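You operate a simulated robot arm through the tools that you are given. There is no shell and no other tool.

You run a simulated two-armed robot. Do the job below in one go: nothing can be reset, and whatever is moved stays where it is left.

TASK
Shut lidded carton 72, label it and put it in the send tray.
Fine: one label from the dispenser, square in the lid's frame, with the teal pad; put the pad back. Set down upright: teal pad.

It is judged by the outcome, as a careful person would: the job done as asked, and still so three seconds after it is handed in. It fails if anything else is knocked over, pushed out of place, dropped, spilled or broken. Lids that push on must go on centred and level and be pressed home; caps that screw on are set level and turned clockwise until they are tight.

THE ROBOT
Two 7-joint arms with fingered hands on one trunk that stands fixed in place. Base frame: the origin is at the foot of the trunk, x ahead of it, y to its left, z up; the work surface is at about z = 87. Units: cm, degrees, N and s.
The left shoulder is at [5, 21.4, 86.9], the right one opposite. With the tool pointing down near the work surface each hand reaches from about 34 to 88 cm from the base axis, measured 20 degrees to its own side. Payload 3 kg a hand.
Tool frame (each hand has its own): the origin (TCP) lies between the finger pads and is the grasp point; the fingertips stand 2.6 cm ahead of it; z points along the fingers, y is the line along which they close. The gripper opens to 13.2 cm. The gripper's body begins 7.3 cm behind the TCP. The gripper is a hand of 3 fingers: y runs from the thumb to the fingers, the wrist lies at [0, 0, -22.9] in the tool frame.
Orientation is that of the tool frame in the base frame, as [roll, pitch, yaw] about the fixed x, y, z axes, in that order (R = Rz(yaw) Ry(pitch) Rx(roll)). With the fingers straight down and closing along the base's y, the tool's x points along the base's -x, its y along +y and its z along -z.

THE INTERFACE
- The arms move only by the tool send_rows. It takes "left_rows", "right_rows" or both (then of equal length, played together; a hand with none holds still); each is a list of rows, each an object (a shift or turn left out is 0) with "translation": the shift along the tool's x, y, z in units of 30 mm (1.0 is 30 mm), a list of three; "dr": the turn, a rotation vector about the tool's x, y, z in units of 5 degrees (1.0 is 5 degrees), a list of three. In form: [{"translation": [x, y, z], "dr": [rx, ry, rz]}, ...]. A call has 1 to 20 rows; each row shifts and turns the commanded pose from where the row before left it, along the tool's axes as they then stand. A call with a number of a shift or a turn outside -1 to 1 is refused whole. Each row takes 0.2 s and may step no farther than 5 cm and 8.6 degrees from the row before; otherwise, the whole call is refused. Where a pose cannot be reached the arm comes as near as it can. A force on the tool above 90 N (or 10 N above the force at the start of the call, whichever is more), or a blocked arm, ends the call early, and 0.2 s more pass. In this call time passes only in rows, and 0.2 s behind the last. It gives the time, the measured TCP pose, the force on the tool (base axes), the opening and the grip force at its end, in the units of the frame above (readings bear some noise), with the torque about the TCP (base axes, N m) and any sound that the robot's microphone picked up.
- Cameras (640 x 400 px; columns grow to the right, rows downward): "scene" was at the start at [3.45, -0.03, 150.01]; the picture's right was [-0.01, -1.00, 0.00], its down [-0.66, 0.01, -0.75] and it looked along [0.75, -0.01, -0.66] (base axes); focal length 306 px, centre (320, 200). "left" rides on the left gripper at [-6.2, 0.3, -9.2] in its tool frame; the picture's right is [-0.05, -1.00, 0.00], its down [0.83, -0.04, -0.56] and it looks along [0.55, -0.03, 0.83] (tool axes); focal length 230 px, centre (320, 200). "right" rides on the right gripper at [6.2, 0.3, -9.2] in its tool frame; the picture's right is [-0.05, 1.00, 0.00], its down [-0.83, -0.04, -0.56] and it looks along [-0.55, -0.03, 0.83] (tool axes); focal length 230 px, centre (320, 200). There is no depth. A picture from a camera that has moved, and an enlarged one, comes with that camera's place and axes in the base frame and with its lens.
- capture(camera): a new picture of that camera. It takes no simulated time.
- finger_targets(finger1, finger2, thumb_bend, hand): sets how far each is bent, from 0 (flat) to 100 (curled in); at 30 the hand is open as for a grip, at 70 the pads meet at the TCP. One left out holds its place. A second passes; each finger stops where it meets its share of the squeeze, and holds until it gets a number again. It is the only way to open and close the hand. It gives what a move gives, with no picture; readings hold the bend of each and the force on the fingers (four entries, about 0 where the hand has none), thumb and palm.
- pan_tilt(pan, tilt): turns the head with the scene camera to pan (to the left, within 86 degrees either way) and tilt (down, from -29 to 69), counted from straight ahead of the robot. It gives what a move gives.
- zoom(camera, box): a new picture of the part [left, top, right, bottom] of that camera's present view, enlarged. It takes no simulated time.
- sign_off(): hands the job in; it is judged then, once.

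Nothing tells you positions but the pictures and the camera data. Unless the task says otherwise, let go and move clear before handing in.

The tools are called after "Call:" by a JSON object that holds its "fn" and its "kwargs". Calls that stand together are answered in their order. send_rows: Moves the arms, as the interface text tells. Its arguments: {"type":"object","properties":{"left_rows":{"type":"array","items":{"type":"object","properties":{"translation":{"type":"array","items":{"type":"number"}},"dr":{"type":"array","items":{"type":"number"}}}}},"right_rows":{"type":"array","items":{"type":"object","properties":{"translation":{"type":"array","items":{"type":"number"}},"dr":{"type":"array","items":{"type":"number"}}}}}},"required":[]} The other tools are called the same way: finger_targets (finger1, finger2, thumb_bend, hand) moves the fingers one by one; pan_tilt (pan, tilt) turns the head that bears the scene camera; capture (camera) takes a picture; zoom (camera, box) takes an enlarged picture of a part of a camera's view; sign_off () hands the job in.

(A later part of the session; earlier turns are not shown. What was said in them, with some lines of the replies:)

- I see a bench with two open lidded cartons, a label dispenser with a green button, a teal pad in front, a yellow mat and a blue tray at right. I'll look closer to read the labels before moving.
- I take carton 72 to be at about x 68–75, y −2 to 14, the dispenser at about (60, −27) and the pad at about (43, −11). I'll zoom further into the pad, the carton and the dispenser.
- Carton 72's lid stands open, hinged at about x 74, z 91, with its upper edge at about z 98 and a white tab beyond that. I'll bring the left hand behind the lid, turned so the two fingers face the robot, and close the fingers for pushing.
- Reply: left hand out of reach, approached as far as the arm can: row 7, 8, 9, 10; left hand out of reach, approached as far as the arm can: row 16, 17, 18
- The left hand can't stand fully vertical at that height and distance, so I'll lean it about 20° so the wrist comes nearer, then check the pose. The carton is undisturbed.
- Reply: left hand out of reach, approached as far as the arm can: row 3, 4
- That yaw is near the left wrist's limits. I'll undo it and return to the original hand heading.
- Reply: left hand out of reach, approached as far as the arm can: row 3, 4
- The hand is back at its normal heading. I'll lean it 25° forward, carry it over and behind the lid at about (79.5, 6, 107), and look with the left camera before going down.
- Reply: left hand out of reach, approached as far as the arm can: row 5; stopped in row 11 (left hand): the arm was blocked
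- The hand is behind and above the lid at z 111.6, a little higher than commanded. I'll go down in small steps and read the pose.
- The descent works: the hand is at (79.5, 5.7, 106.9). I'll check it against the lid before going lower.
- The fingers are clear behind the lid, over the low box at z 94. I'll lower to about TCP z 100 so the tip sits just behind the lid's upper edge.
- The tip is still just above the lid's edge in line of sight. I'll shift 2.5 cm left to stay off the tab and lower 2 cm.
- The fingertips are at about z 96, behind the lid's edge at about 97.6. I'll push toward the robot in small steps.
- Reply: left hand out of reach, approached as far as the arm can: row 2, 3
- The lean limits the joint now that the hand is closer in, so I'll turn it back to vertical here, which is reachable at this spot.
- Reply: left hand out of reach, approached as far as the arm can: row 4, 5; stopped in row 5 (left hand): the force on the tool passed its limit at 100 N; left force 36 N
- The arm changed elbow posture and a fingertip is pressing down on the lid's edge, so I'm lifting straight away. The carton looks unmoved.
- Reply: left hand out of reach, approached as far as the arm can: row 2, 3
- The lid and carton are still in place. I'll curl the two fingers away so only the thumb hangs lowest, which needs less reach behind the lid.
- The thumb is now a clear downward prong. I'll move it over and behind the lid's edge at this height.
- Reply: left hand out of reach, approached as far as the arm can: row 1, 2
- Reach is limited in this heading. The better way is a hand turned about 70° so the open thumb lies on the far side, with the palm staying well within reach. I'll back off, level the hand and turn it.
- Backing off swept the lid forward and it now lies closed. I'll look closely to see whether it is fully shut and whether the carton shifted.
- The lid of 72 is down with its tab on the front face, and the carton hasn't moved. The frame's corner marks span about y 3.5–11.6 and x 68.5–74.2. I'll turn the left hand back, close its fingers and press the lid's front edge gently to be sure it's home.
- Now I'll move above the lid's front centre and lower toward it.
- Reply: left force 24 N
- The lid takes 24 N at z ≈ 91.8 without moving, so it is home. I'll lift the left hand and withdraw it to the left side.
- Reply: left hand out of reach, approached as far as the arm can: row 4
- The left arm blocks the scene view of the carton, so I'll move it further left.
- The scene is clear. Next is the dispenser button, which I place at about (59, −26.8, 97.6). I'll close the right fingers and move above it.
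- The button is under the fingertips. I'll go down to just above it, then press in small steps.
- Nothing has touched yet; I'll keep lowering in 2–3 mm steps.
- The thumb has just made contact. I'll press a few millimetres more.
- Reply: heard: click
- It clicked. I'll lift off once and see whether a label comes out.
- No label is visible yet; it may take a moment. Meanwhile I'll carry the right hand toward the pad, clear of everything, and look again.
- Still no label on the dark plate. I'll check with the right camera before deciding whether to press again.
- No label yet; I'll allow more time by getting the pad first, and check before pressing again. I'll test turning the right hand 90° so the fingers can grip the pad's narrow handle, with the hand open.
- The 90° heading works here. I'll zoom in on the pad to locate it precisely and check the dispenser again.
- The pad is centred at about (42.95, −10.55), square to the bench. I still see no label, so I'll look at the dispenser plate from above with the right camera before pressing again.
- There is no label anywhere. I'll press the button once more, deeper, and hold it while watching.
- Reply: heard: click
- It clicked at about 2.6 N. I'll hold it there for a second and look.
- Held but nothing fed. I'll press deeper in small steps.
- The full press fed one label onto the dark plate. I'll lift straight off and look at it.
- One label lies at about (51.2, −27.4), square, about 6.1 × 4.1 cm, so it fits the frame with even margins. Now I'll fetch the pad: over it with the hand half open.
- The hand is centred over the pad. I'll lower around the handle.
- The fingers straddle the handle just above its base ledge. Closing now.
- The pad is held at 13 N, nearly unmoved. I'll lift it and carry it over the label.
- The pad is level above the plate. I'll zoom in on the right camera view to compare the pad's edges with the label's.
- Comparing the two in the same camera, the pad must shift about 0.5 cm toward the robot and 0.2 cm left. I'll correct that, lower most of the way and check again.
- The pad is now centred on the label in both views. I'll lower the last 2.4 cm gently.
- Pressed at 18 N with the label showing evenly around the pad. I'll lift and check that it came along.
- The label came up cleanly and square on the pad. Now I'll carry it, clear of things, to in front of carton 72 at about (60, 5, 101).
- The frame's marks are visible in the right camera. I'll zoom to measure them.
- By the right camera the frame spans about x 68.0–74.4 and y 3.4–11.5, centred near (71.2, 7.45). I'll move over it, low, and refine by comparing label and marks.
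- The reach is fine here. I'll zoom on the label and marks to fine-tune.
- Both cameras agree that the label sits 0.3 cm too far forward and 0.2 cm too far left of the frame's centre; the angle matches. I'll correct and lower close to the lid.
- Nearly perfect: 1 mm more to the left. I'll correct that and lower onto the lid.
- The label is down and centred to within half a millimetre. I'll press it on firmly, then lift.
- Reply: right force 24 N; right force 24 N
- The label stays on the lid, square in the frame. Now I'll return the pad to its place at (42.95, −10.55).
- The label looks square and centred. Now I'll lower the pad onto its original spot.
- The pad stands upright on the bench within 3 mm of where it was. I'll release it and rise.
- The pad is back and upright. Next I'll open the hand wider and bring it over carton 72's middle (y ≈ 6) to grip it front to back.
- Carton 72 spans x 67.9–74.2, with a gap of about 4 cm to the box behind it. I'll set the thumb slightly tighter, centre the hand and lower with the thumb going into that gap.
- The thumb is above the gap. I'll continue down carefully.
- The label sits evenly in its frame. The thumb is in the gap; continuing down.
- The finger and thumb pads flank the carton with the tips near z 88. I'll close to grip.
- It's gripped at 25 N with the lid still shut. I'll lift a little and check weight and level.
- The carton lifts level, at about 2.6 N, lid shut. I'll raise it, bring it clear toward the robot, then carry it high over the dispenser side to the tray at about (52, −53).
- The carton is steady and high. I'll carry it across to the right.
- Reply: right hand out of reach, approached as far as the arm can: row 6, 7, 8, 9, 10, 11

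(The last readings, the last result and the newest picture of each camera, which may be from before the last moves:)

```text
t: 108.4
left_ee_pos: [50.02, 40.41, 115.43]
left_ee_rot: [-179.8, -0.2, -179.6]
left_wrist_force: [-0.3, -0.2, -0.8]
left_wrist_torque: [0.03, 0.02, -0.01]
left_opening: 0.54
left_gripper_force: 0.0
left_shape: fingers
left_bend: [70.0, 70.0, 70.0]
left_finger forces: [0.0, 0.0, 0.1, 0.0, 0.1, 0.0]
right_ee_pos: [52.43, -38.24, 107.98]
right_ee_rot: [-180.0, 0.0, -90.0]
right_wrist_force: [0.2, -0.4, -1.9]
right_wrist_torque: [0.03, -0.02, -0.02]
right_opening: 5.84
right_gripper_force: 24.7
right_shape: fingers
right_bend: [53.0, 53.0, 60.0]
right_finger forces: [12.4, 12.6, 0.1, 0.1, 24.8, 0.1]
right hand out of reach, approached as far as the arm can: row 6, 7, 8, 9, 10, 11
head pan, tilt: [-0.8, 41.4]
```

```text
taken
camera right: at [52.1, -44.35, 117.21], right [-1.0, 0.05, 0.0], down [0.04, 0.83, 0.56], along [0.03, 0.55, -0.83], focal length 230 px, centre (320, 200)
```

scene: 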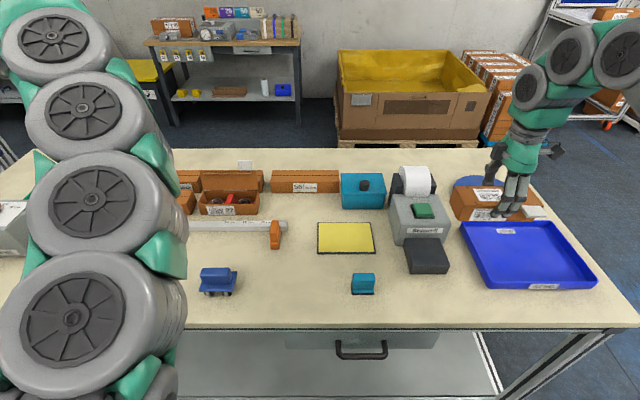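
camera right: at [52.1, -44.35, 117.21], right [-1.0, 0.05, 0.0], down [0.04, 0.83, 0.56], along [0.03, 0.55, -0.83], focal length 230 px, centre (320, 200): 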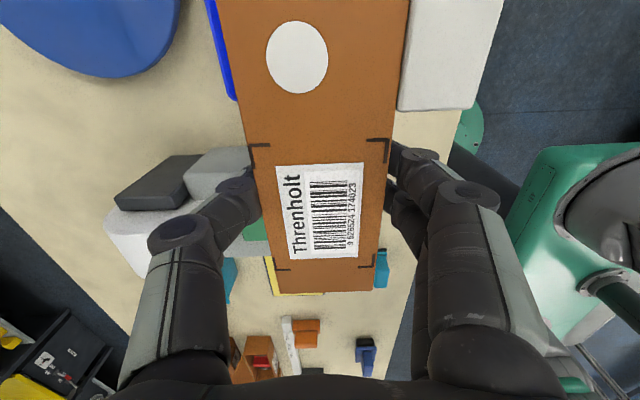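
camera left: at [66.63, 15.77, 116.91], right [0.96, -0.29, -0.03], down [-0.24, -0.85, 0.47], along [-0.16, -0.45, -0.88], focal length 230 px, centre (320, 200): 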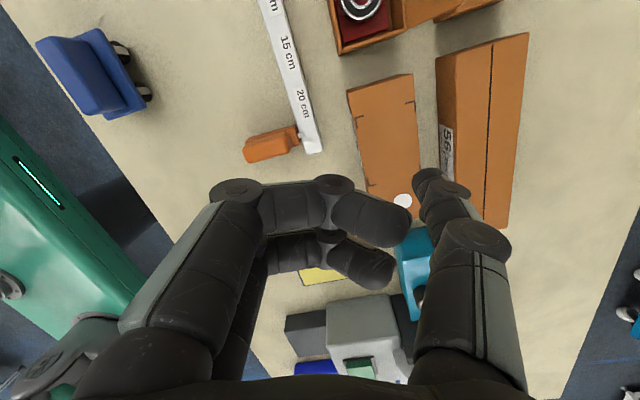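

The wrist limit stops the hand at y −38 in this heading. I'll turn the carton 25° clockwise and go on; it will still fit easily in the tray.

Call:
{"fn": "send_rows", "kwargs": {"right_rows": [{"dr": [0, 0, 1]}, {"dr": [0, 0, 1]}, {"dr": [0, 0, 1]}, {"dr": [0, 0, 1]}, {"dr": [0, 0, 1]}]}}

Call:
{"fn": "send_rows", "kwargs": {"right_rows": [{"translation": [0.73, -0.34, 0]}, {"translation": [0.73, -0.34, 0]}, {"translation": [0.73, -0.34, 0]}, {"translation": [0.73, -0.34, 0]}, {"translation": [0.73, -0.34, 0]}, {"translation": [0.73, -0.34, 0]}]}}

Call:
{"fn": "capture", "kwargs": {"camera": "scene"}}

Call:
{"fn": "capture", "kwargs": {"camera": "right"}}

```text
t: 109.6
left_ee_pos: [49.98, 40.22, 115.45]
left_ee_rot: [-179.9, -0.3, -179.6]
left_wrist_force: [-0.6, 0.2, 0.4]
left_wrist_torque: [0.02, -0.04, 0.0]
left_opening: 0.53
left_gripper_force: 0.2
left_shape: fingers
left_bend: [70.0, 70.0, 70.0]
left_finger forces: [0.1, 0.0, 0.0, 0.1, 0.0, 0.1]
right_ee_pos: [52.46, -38.36, 107.89]
right_ee_rot: [179.9, 0.0, -115.0]
right_wrist_force: [0.1, 0.3, -1.8]
right_wrist_torque: [0.02, -0.02, -0.01]
right_opening: 5.85
right_gripper_force: 25.1
right_shape: fingers
right_bend: [53.0, 53.0, 60.0]
right_finger forces: [12.5, 12.6, 0.0, 0.0, 24.9, 0.0]
head pan, tilt: [-0.8, 41.4]
```

```text
t: 111.0
left_ee_pos: [50.15, 40.24, 115.39]
left_ee_rot: [-179.8, -0.1, -179.5]
left_wrist_force: [-0.1, 0.1, 0.2]
left_wrist_torque: [-0.02, 0.03, -0.03]
left_opening: 0.54
left_gripper_force: 0.1
left_shape: fingers
left_bend: [70.0, 70.0, 70.0]
left_finger forces: [0.1, 0.0, 0.0, 0.0, 0.0, 0.0]
right_ee_pos: [52.45, -50.25, 107.85]
right_ee_rot: [180.0, 0.0, -115.1]
right_wrist_force: [-0.5, -0.1, -2.9]
right_wrist_torque: [0.02, 0.03, 0.02]
right_opening: 5.86
right_gripper_force: 24.4
right_shape: fingers
right_bend: [53.0, 53.0, 60.0]
right_finger forces: [12.3, 12.5, 0.0, 0.1, 24.8, 0.0]
right hand out of reach, approached as far as the arm can: row 6
head pan, tilt: [-0.8, 41.4]
```

```text
taken
```

scene: 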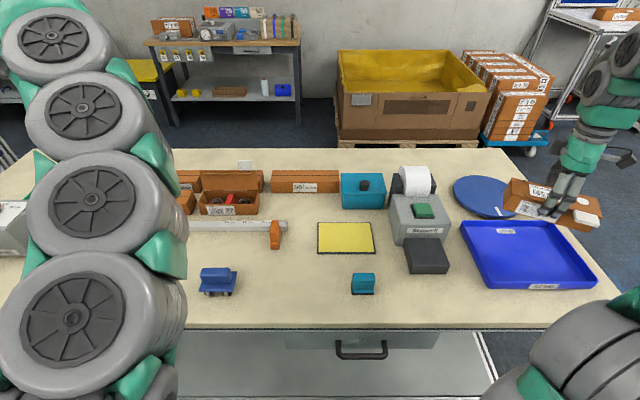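

```text
taken
camera right: at [49.54, -55.64, 117.12], right [-0.88, 0.47, 0.0], down [0.39, 0.73, 0.56], along [0.26, 0.49, -0.83], focal length 230 px, centre (320, 200)
```

right: 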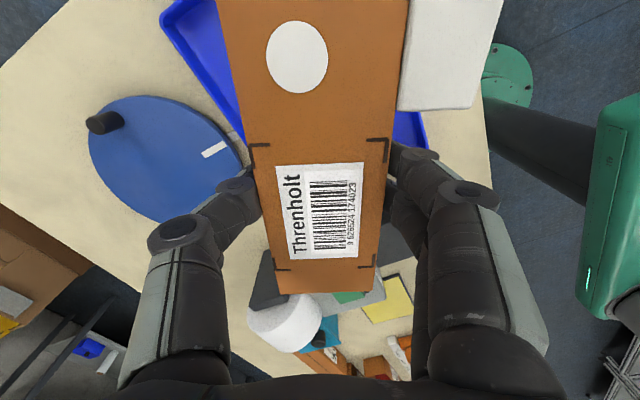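

Another 10° of turn and a little further right will centre it in the tray.

Call:
{"fn": "send_rows", "kwargs": {"right_rows": [{"dr": [0, 0, 1]}, {"dr": [0, 0, 1]}, {"translation": [0.43, -0.24, 0]}, {"translation": [0.43, -0.24, 0]}]}}

Call:
{"fn": "zoom", "kwargs": {"camera": "scene", "box": [440, 140, 640, 300]}}

Call:
{"fn": "capture", "kwargs": {"camera": "right"}}

```text
t: 112.0
left_ee_pos: [50.15, 40.3, 115.57]
left_ee_rot: [-179.8, -0.2, -179.5]
left_wrist_force: [0.2, 0.0, -0.4]
left_wrist_torque: [0.01, -0.02, -0.01]
left_opening: 0.56
left_gripper_force: 0.0
left_shape: fingers
left_bend: [70.0, 70.0, 70.0]
left_finger forces: [0.0, 0.0, 0.1, 0.0, 0.1, 0.1]
right_ee_pos: [51.96, -53.2, 107.87]
right_ee_rot: [-180.0, 0.0, -125.1]
right_wrist_force: [-0.9, 0.9, -2.4]
right_wrist_torque: [0.02, -0.04, 0.02]
right_opening: 5.88
right_gripper_force: 24.0
right_shape: fingers
right_bend: [53.0, 53.0, 60.0]
right_finger forces: [12.3, 12.5, 0.1, 0.1, 24.8, 0.0]
head pan, tilt: [-0.8, 41.4]
```

```text
2.50 times, centred on (540, 220) of scene
camera zoom: at [3.46, -0.03, 150.01], right [-0.01, -1.0, 0.0], down [-0.66, 0.01, -0.75], along [0.75, -0.01, -0.66], focal length 765 px, centre (-230, 150)
```

zoom: 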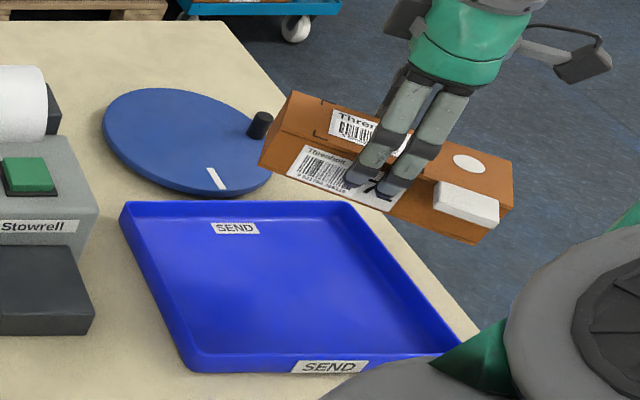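

```text
taken
camera right: at [48.2, -58.09, 117.11], right [-0.79, 0.62, 0.0], down [0.51, 0.66, 0.56], along [0.34, 0.44, -0.83], focal length 230 px, centre (320, 200)
```

right: 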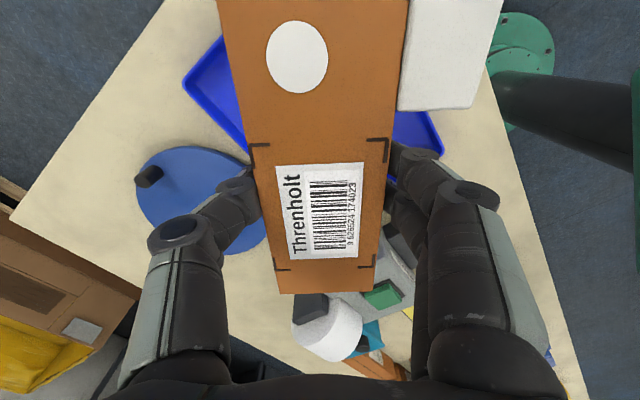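

The tray spans about x 43–62, y −40 to −65, and the carton is centred over it. I'll lower it.

Call:
{"fn": "send_rows", "kwargs": {"right_rows": [{"translation": [-0.1, 0.05, 0.5]}, {"translation": [0, 0, 0.8]}, {"translation": [0, 0, 0.8]}, {"translation": [0, 0, 0.8]}, {"translation": [0, 0, 0.6]}, {"translation": [0, 0, 0.5]}]}}

Call:
{"fn": "zoom", "kwargs": {"camera": "scene", "box": [440, 140, 640, 300]}}

Call:
{"fn": "capture", "kwargs": {"camera": "right"}}

```text
t: 113.4
left_ee_pos: [49.99, 40.28, 115.44]
left_ee_rot: [-179.9, -0.2, -179.6]
left_wrist_force: [0.0, 0.3, 0.2]
left_wrist_torque: [0.0, -0.01, 0.01]
left_opening: 0.53
left_gripper_force: 0.0
left_shape: fingers
left_bend: [70.0, 70.0, 70.0]
left_finger forces: [0.1, 0.1, 0.1, 0.0, 0.0, 0.0]
right_ee_pos: [51.87, -52.75, 95.81]
right_ee_rot: [179.9, 0.0, -125.0]
right_wrist_force: [0.0, 0.3, -2.1]
right_wrist_torque: [0.06, -0.01, 0.0]
right_opening: 5.83
right_gripper_force: 25.1
right_shape: fingers
right_bend: [53.0, 53.0, 60.0]
right_finger forces: [12.1, 12.5, 0.1, 0.0, 24.7, 0.1]
head pan, tilt: [-0.8, 41.4]
```

```text
2.50 times, centred on (540, 220) of scene
camera zoom: at [3.46, -0.04, 150.01], right [-0.01, -1.0, 0.0], down [-0.66, 0.01, -0.75], along [0.75, -0.01, -0.66], focal length 765 px, centre (-230, 150)
```

zoom: 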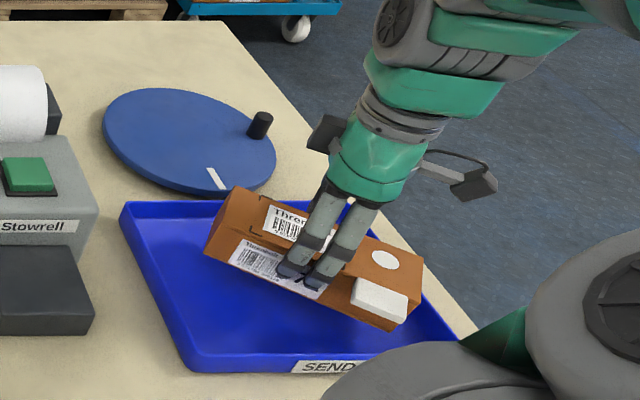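

```text
taken
camera right: at [48.16, -57.59, 105.1], right [-0.79, 0.61, 0.0], down [0.51, 0.66, 0.56], along [0.34, 0.44, -0.83], focal length 230 px, centre (320, 200)
```

right: 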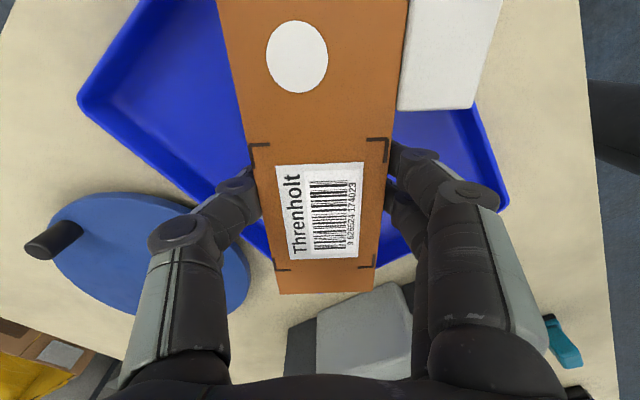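

The carton is over the tray interior with clearance on all sides. Lowering the last few centimetres.

Call:
{"fn": "send_rows", "kwargs": {"right_rows": [{"translation": [0, 0, 0.4]}, {"translation": [0, 0, 0.3]}, {"translation": [0, 0, 0.15]}]}}

Call:
{"fn": "send_rows", "kwargs": {"right_rows": [{"translation": [0, 0, 0.07]}]}}

Call:
{"fn": "send_rows", "kwargs": {"right_rows": [{"translation": [0, 0, 0.06]}]}}

Call:
{"fn": "zoom", "kwargs": {"camera": "scene", "box": [440, 140, 640, 300]}}

```text
t: 114.2
left_ee_pos: [50.1, 40.36, 115.6]
left_ee_rot: [-180.0, -0.2, -179.6]
left_wrist_force: [-0.2, 0.3, 1.5]
left_wrist_torque: [-0.01, -0.03, 0.0]
left_opening: 0.57
left_gripper_force: 0.1
left_shape: fingers
left_bend: [70.0, 70.0, 70.0]
left_finger forces: [0.0, 0.1, 0.0, 0.0, 0.1, 0.0]
right_ee_pos: [51.92, -52.81, 93.36]
right_ee_rot: [-180.0, 0.0, -125.0]
right_wrist_force: [0.2, -0.2, -2.7]
right_wrist_torque: [0.01, 0.02, 0.01]
right_opening: 5.85
right_gripper_force: 24.4
right_shape: fingers
right_bend: [53.0, 53.0, 60.0]
right_finger forces: [12.2, 12.5, 0.0, 0.0, 24.6, 0.1]
head pan, tilt: [-0.8, 41.4]
```

```text
t: 114.6
left_ee_pos: [49.99, 40.3, 115.56]
left_ee_rot: [-179.9, -0.2, -179.7]
left_wrist_force: [0.7, -0.8, 0.3]
left_wrist_torque: [0.0, -0.02, -0.02]
left_opening: 0.53
left_gripper_force: 0.1
left_shape: fingers
left_bend: [70.0, 70.0, 70.0]
left_finger forces: [0.1, 0.0, 0.1, 0.1, 0.0, 0.0]
right_ee_pos: [52.09, -52.92, 93.17]
right_ee_rot: [180.0, 0.0, -125.0]
right_wrist_force: [-0.2, -0.2, -2.5]
right_wrist_torque: [0.01, 0.01, -0.01]
right_opening: 5.84
right_gripper_force: 24.1
right_shape: fingers
right_bend: [53.0, 53.0, 60.0]
right_finger forces: [12.3, 12.5, 0.0, 0.0, 24.8, 0.1]
head pan, tilt: [-0.8, 41.4]
```

```text
t: 115.0
left_ee_pos: [50.03, 40.29, 115.48]
left_ee_rot: [-179.9, -0.2, -179.6]
left_wrist_force: [0.2, 0.0, 0.5]
left_wrist_torque: [-0.03, 0.01, 0.0]
left_opening: 0.55
left_gripper_force: 0.1
left_shape: fingers
left_bend: [70.0, 70.0, 70.0]
left_finger forces: [0.0, 0.0, 0.1, 0.0, 0.0, 0.1]
right_ee_pos: [51.98, -52.78, 92.9]
right_ee_rot: [-179.9, 0.1, -124.9]
right_wrist_force: [-0.2, -0.4, -2.2]
right_wrist_torque: [0.02, -0.01, -0.03]
right_opening: 5.84
right_gripper_force: 24.2
right_shape: fingers
right_bend: [53.0, 53.0, 60.0]
right_finger forces: [12.3, 12.6, 0.0, 0.1, 24.7, 0.0]
head pan, tilt: [-0.8, 41.4]
```

```text
2.50 times, centred on (540, 220) of scene
camera zoom: at [3.46, -0.03, 150.01], right [-0.01, -1.0, 0.0], down [-0.66, 0.01, -0.75], along [0.75, -0.01, -0.66], focal length 765 px, centre (-230, 150)
```

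zoom: 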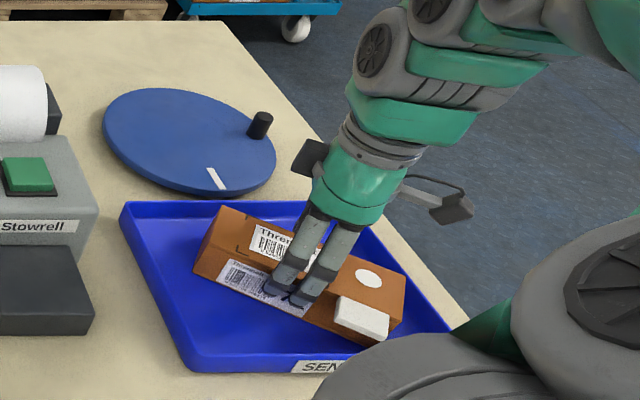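

Call:
{"fn": "send_rows", "kwargs": {"right_rows": [{"translation": [0, 0, 0.05]}]}}

Call:
{"fn": "send_rows", "kwargs": {"right_rows": [{"translation": [0, 0, 0.05]}]}}

```text
t: 115.4
left_ee_pos: [50.1, 40.26, 115.53]
left_ee_rot: [-179.9, -0.1, -179.7]
left_wrist_force: [-0.6, 0.3, -0.4]
left_wrist_torque: [0.03, 0.01, 0.01]
left_opening: 0.57
left_gripper_force: 0.1
left_shape: fingers
left_bend: [70.0, 70.0, 70.0]
left_finger forces: [0.0, 0.0, 0.1, 0.1, 0.0, 0.1]
right_ee_pos: [52.11, -52.73, 92.77]
right_ee_rot: [179.9, 0.1, -125.0]
right_wrist_force: [0.2, 0.6, 1.4]
right_wrist_torque: [0.04, 0.12, -0.04]
right_opening: 5.85
right_gripper_force: 25.3
right_shape: fingers
right_bend: [53.0, 53.0, 60.0]
right_finger forces: [12.4, 12.5, 0.0, 0.0, 24.8, 0.0]
head pan, tilt: [-0.8, 41.4]
```

```text
t: 115.8
left_ee_pos: [49.99, 40.35, 115.4]
left_ee_rot: [-179.9, 0.0, -179.6]
left_wrist_force: [-0.4, 0.1, 0.1]
left_wrist_torque: [0.04, 0.0, -0.01]
left_opening: 0.55
left_gripper_force: 0.0
left_shape: fingers
left_bend: [70.0, 70.0, 70.0]
left_finger forces: [0.0, 0.1, 0.0, 0.0, 0.0, 0.0]
right_ee_pos: [52.11, -52.82, 92.63]
right_ee_rot: [-179.9, -0.1, -125.0]
right_wrist_force: [-0.3, 2.4, 15.3]
right_wrist_torque: [0.13, 0.26, -0.05]
right_opening: 5.86
right_gripper_force: 26.2
right_shape: fingers
right_bend: [53.0, 53.0, 60.0]
right_finger forces: [13.4, 13.2, 0.0, 0.0, 25.5, 0.0]
head pan, tilt: [-0.8, 41.4]
```

The carton is on the tray floor. I'll ease off and release.

Call:
{"fn": "send_rows", "kwargs": {"right_rows": [{"translation": [0, 0, -0.03]}]}}

Call:
{"fn": "finger_targets", "kwargs": {"hand": "right", "finger1": 44, "finger2": 44, "thumb_bend": 44}}

Call:
{"fn": "capture", "kwargs": {"camera": "right"}}

Call:
{"fn": "zoom", "kwargs": {"camera": "scene", "box": [440, 140, 640, 300]}}

```text
t: 116.2
left_ee_pos: [50.09, 40.21, 115.39]
left_ee_rot: [-179.9, -0.1, -179.6]
left_wrist_force: [-0.6, 0.4, 0.4]
left_wrist_torque: [0.02, 0.02, 0.0]
left_opening: 0.55
left_gripper_force: 0.0
left_shape: fingers
left_bend: [70.0, 70.0, 70.0]
left_finger forces: [0.1, 0.1, 0.0, 0.0, 0.0, 0.0]
right_ee_pos: [51.99, -52.81, 92.58]
right_ee_rot: [-179.9, -0.1, -125.0]
right_wrist_force: [2.5, 1.2, 14.5]
right_wrist_torque: [0.21, 0.21, -0.06]
right_opening: 5.86
right_gripper_force: 25.7
right_shape: fingers
right_bend: [54.0, 54.0, 60.0]
right_finger forces: [13.1, 12.6, 0.0, 0.0, 25.8, 0.0]
head pan, tilt: [-0.8, 41.4]
```

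```text
t: 117.2
left_ee_pos: [50.06, 40.24, 115.46]
left_ee_rot: [-179.9, -0.3, -179.5]
left_wrist_force: [0.1, -0.4, 0.1]
left_wrist_torque: [0.01, 0.02, -0.02]
left_opening: 0.56
left_gripper_force: 0.0
left_shape: fingers
left_bend: [70.0, 70.0, 70.0]
left_finger forces: [0.1, 0.0, 0.1, 0.0, 0.0, 0.0]
right_ee_pos: [52.1, -52.99, 92.67]
right_ee_rot: [-180.0, -0.1, -125.0]
right_wrist_force: [0.8, 0.0, 0.3]
right_wrist_torque: [-0.03, 0.01, 0.01]
right_opening: 8.74
right_gripper_force: 0.0
right_shape: fingers
right_bend: [44.0, 44.0, 44.0]
right_finger forces: [0.1, 0.1, 0.0, 0.0, 0.0, 0.0]
head pan, tilt: [-0.8, 41.4]
```

```text
taken
camera right: at [48.27, -57.69, 101.89], right [-0.79, 0.62, 0.0], down [0.51, 0.66, 0.56], along [0.34, 0.44, -0.83], focal length 230 px, centre (320, 200)
```

right: 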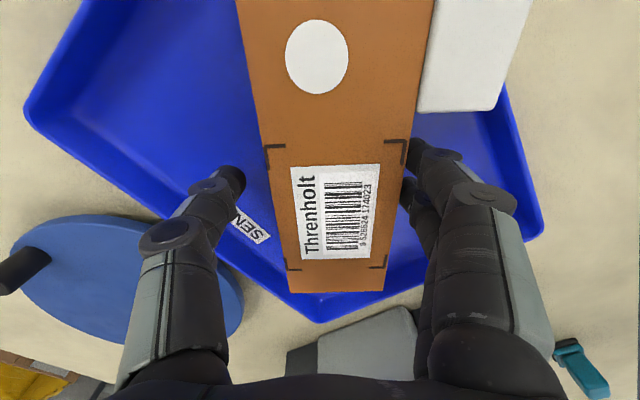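

```text
2.50 times, centred on (540, 220) of scene
camera zoom: at [3.45, -0.03, 150.01], right [-0.01, -1.0, 0.0], down [-0.66, 0.01, -0.75], along [0.75, -0.01, -0.66], focal length 765 px, centre (-230, 150)
```

zoom: 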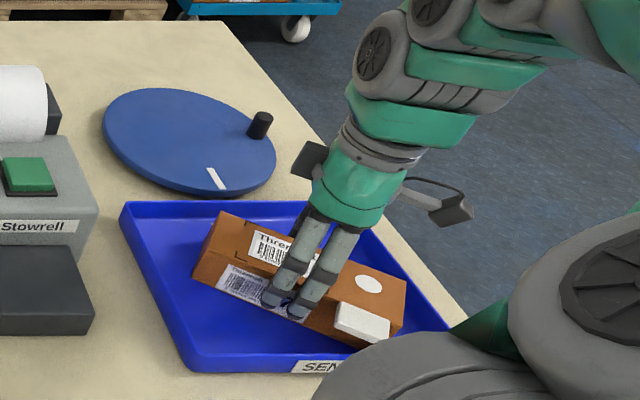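

It's released and lying flat in the tray. I'll lift straight up and back away.

Call:
{"fn": "send_rows", "kwargs": {"right_rows": [{"translation": [0, 0, -0.3]}, {"translation": [0, 0, -0.5]}, {"translation": [0, 0, -0.8]}, {"translation": [0, 0, -0.8]}, {"translation": [0, 0, -0.8]}, {"translation": [0, 0, -0.8]}, {"translation": [0, 0, -0.8]}]}}

Call:
{"fn": "capture", "kwargs": {"camera": "scene"}}

Call:
{"fn": "zoom", "kwargs": {"camera": "scene", "box": [440, 140, 640, 300]}}

Call:
{"fn": "capture", "kwargs": {"camera": "right"}}

```text
t: 118.8
left_ee_pos: [50.06, 40.29, 115.43]
left_ee_rot: [-179.9, -0.1, -179.6]
left_wrist_force: [-1.4, 0.6, -0.7]
left_wrist_torque: [0.01, 0.01, 0.03]
left_opening: 0.55
left_gripper_force: 0.0
left_shape: fingers
left_bend: [70.0, 70.0, 70.0]
left_finger forces: [0.1, 0.1, 0.0, 0.0, 0.1, 0.0]
right_ee_pos: [52.06, -52.72, 107.03]
right_ee_rot: [179.9, 0.0, -125.0]
right_wrist_force: [0.0, 0.1, -0.9]
right_wrist_torque: [-0.01, -0.04, 0.03]
right_opening: 8.75
right_gripper_force: 0.1
right_shape: fingers
right_bend: [44.0, 44.0, 44.0]
right_finger forces: [0.0, 0.1, 0.0, 0.0, 0.0, 0.1]
head pan, tilt: [-0.8, 41.4]
```

```text
taken
```

scene: 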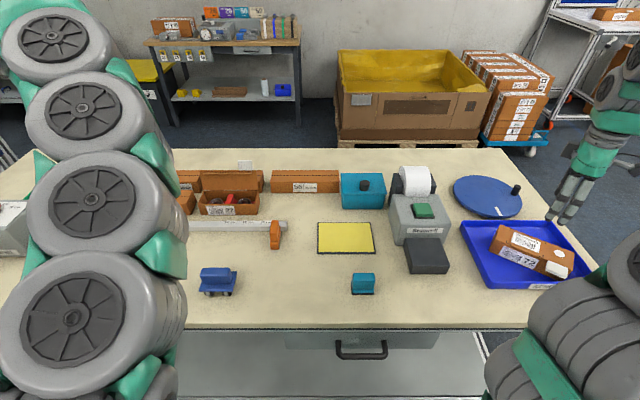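

```text
2.50 times, centred on (540, 220) of scene
camera zoom: at [3.45, -0.03, 150.01], right [-0.01, -1.0, 0.0], down [-0.66, 0.01, -0.75], along [0.75, -0.01, -0.66], focal length 765 px, centre (-230, 150)
```

zoom: 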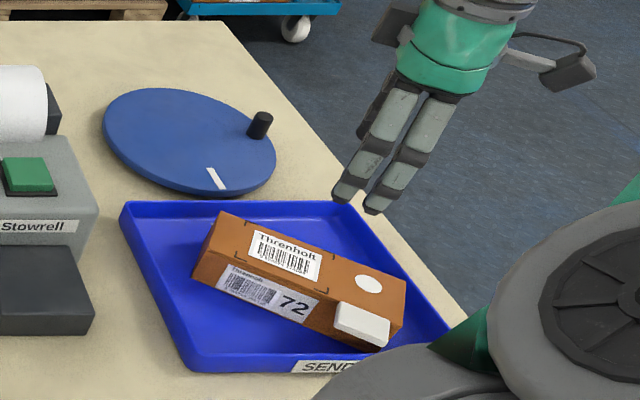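

```text
taken
camera right: at [48.24, -57.59, 116.32], right [-0.79, 0.62, 0.0], down [0.51, 0.66, 0.56], along [0.34, 0.44, -0.83], focal length 230 px, centre (320, 200)
```

right: 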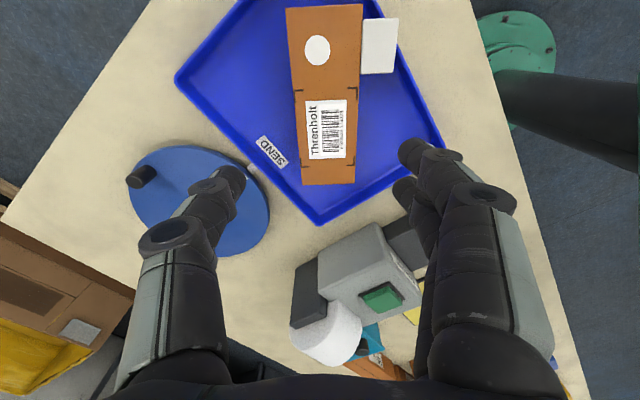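

Carton 72 sits shut, labelled and flat in the tray. I'll take a last close look at it, the pad and the places I worked near.

Call:
{"fn": "zoom", "kwargs": {"camera": "scene", "box": [485, 215, 585, 285]}}

Call:
{"fn": "zoom", "kwargs": {"camera": "scene", "box": [180, 150, 460, 310]}}

```text
5.71 times, centred on (535, 250) of scene
camera zoom: at [3.45, -0.03, 150.01], right [-0.01, -1.0, 0.0], down [-0.66, 0.01, -0.75], along [0.75, -0.01, -0.66], focal length 1749 px, centre (-909, -86)
```

zoom: 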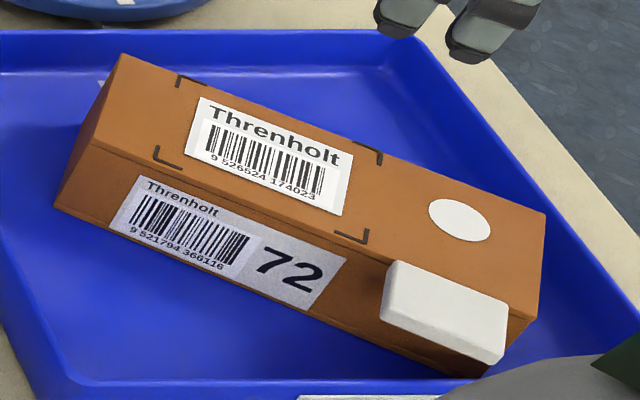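

```text
2.29 times, centred on (320, 230) of scene
camera zoom: at [3.45, -0.03, 150.01], right [-0.01, -1.0, 0.0], down [-0.66, 0.01, -0.75], along [0.75, -0.01, -0.66], focal length 700 px, centre (320, 131)
```

zoom: 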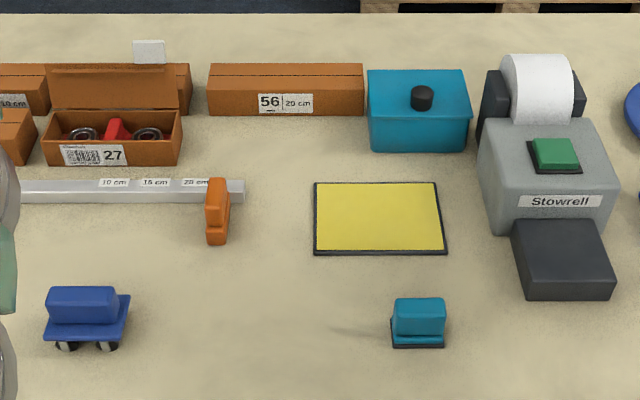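

Carton 72 is shut, has one label square in its frame, and lies flat in the send tray. The teal pad is upright in its place, everything else looks untouched, and both hands are clear, so I'm handing in.

Call:
{"fn": "sign_off", "kwargs": {}}

```text
The job is handed in.
```

Carton 72 is shut, carries one label centred and square in the lid's frame, and lies flat in the send tray. The teal pad stands upright, about 3 mm from where I picked it up. I've handed the job in; no verdict came back.

- **Carton:** It sits in the tray turned about 35°, because the right wrist could not reach that far at its original heading. It is fully inside the tray walls.
- **Lid:** The lid swung shut as I drew the left hand back over it, not by a planned push. Just before that, a fingertip pressed hard on the lid's open edge, tripping the 100 N force stop. I saw no damage. I then pressed the lid's front edge at 24 N and it did not move.
- **Label:** The dispenser's first click fed nothing. On the second try I pressed the button all the way and one label came out; the plate was empty afterwards.

In the final pictures nothing else had moved. The parked left arm hid the far left of the bench; neither hand worked there.
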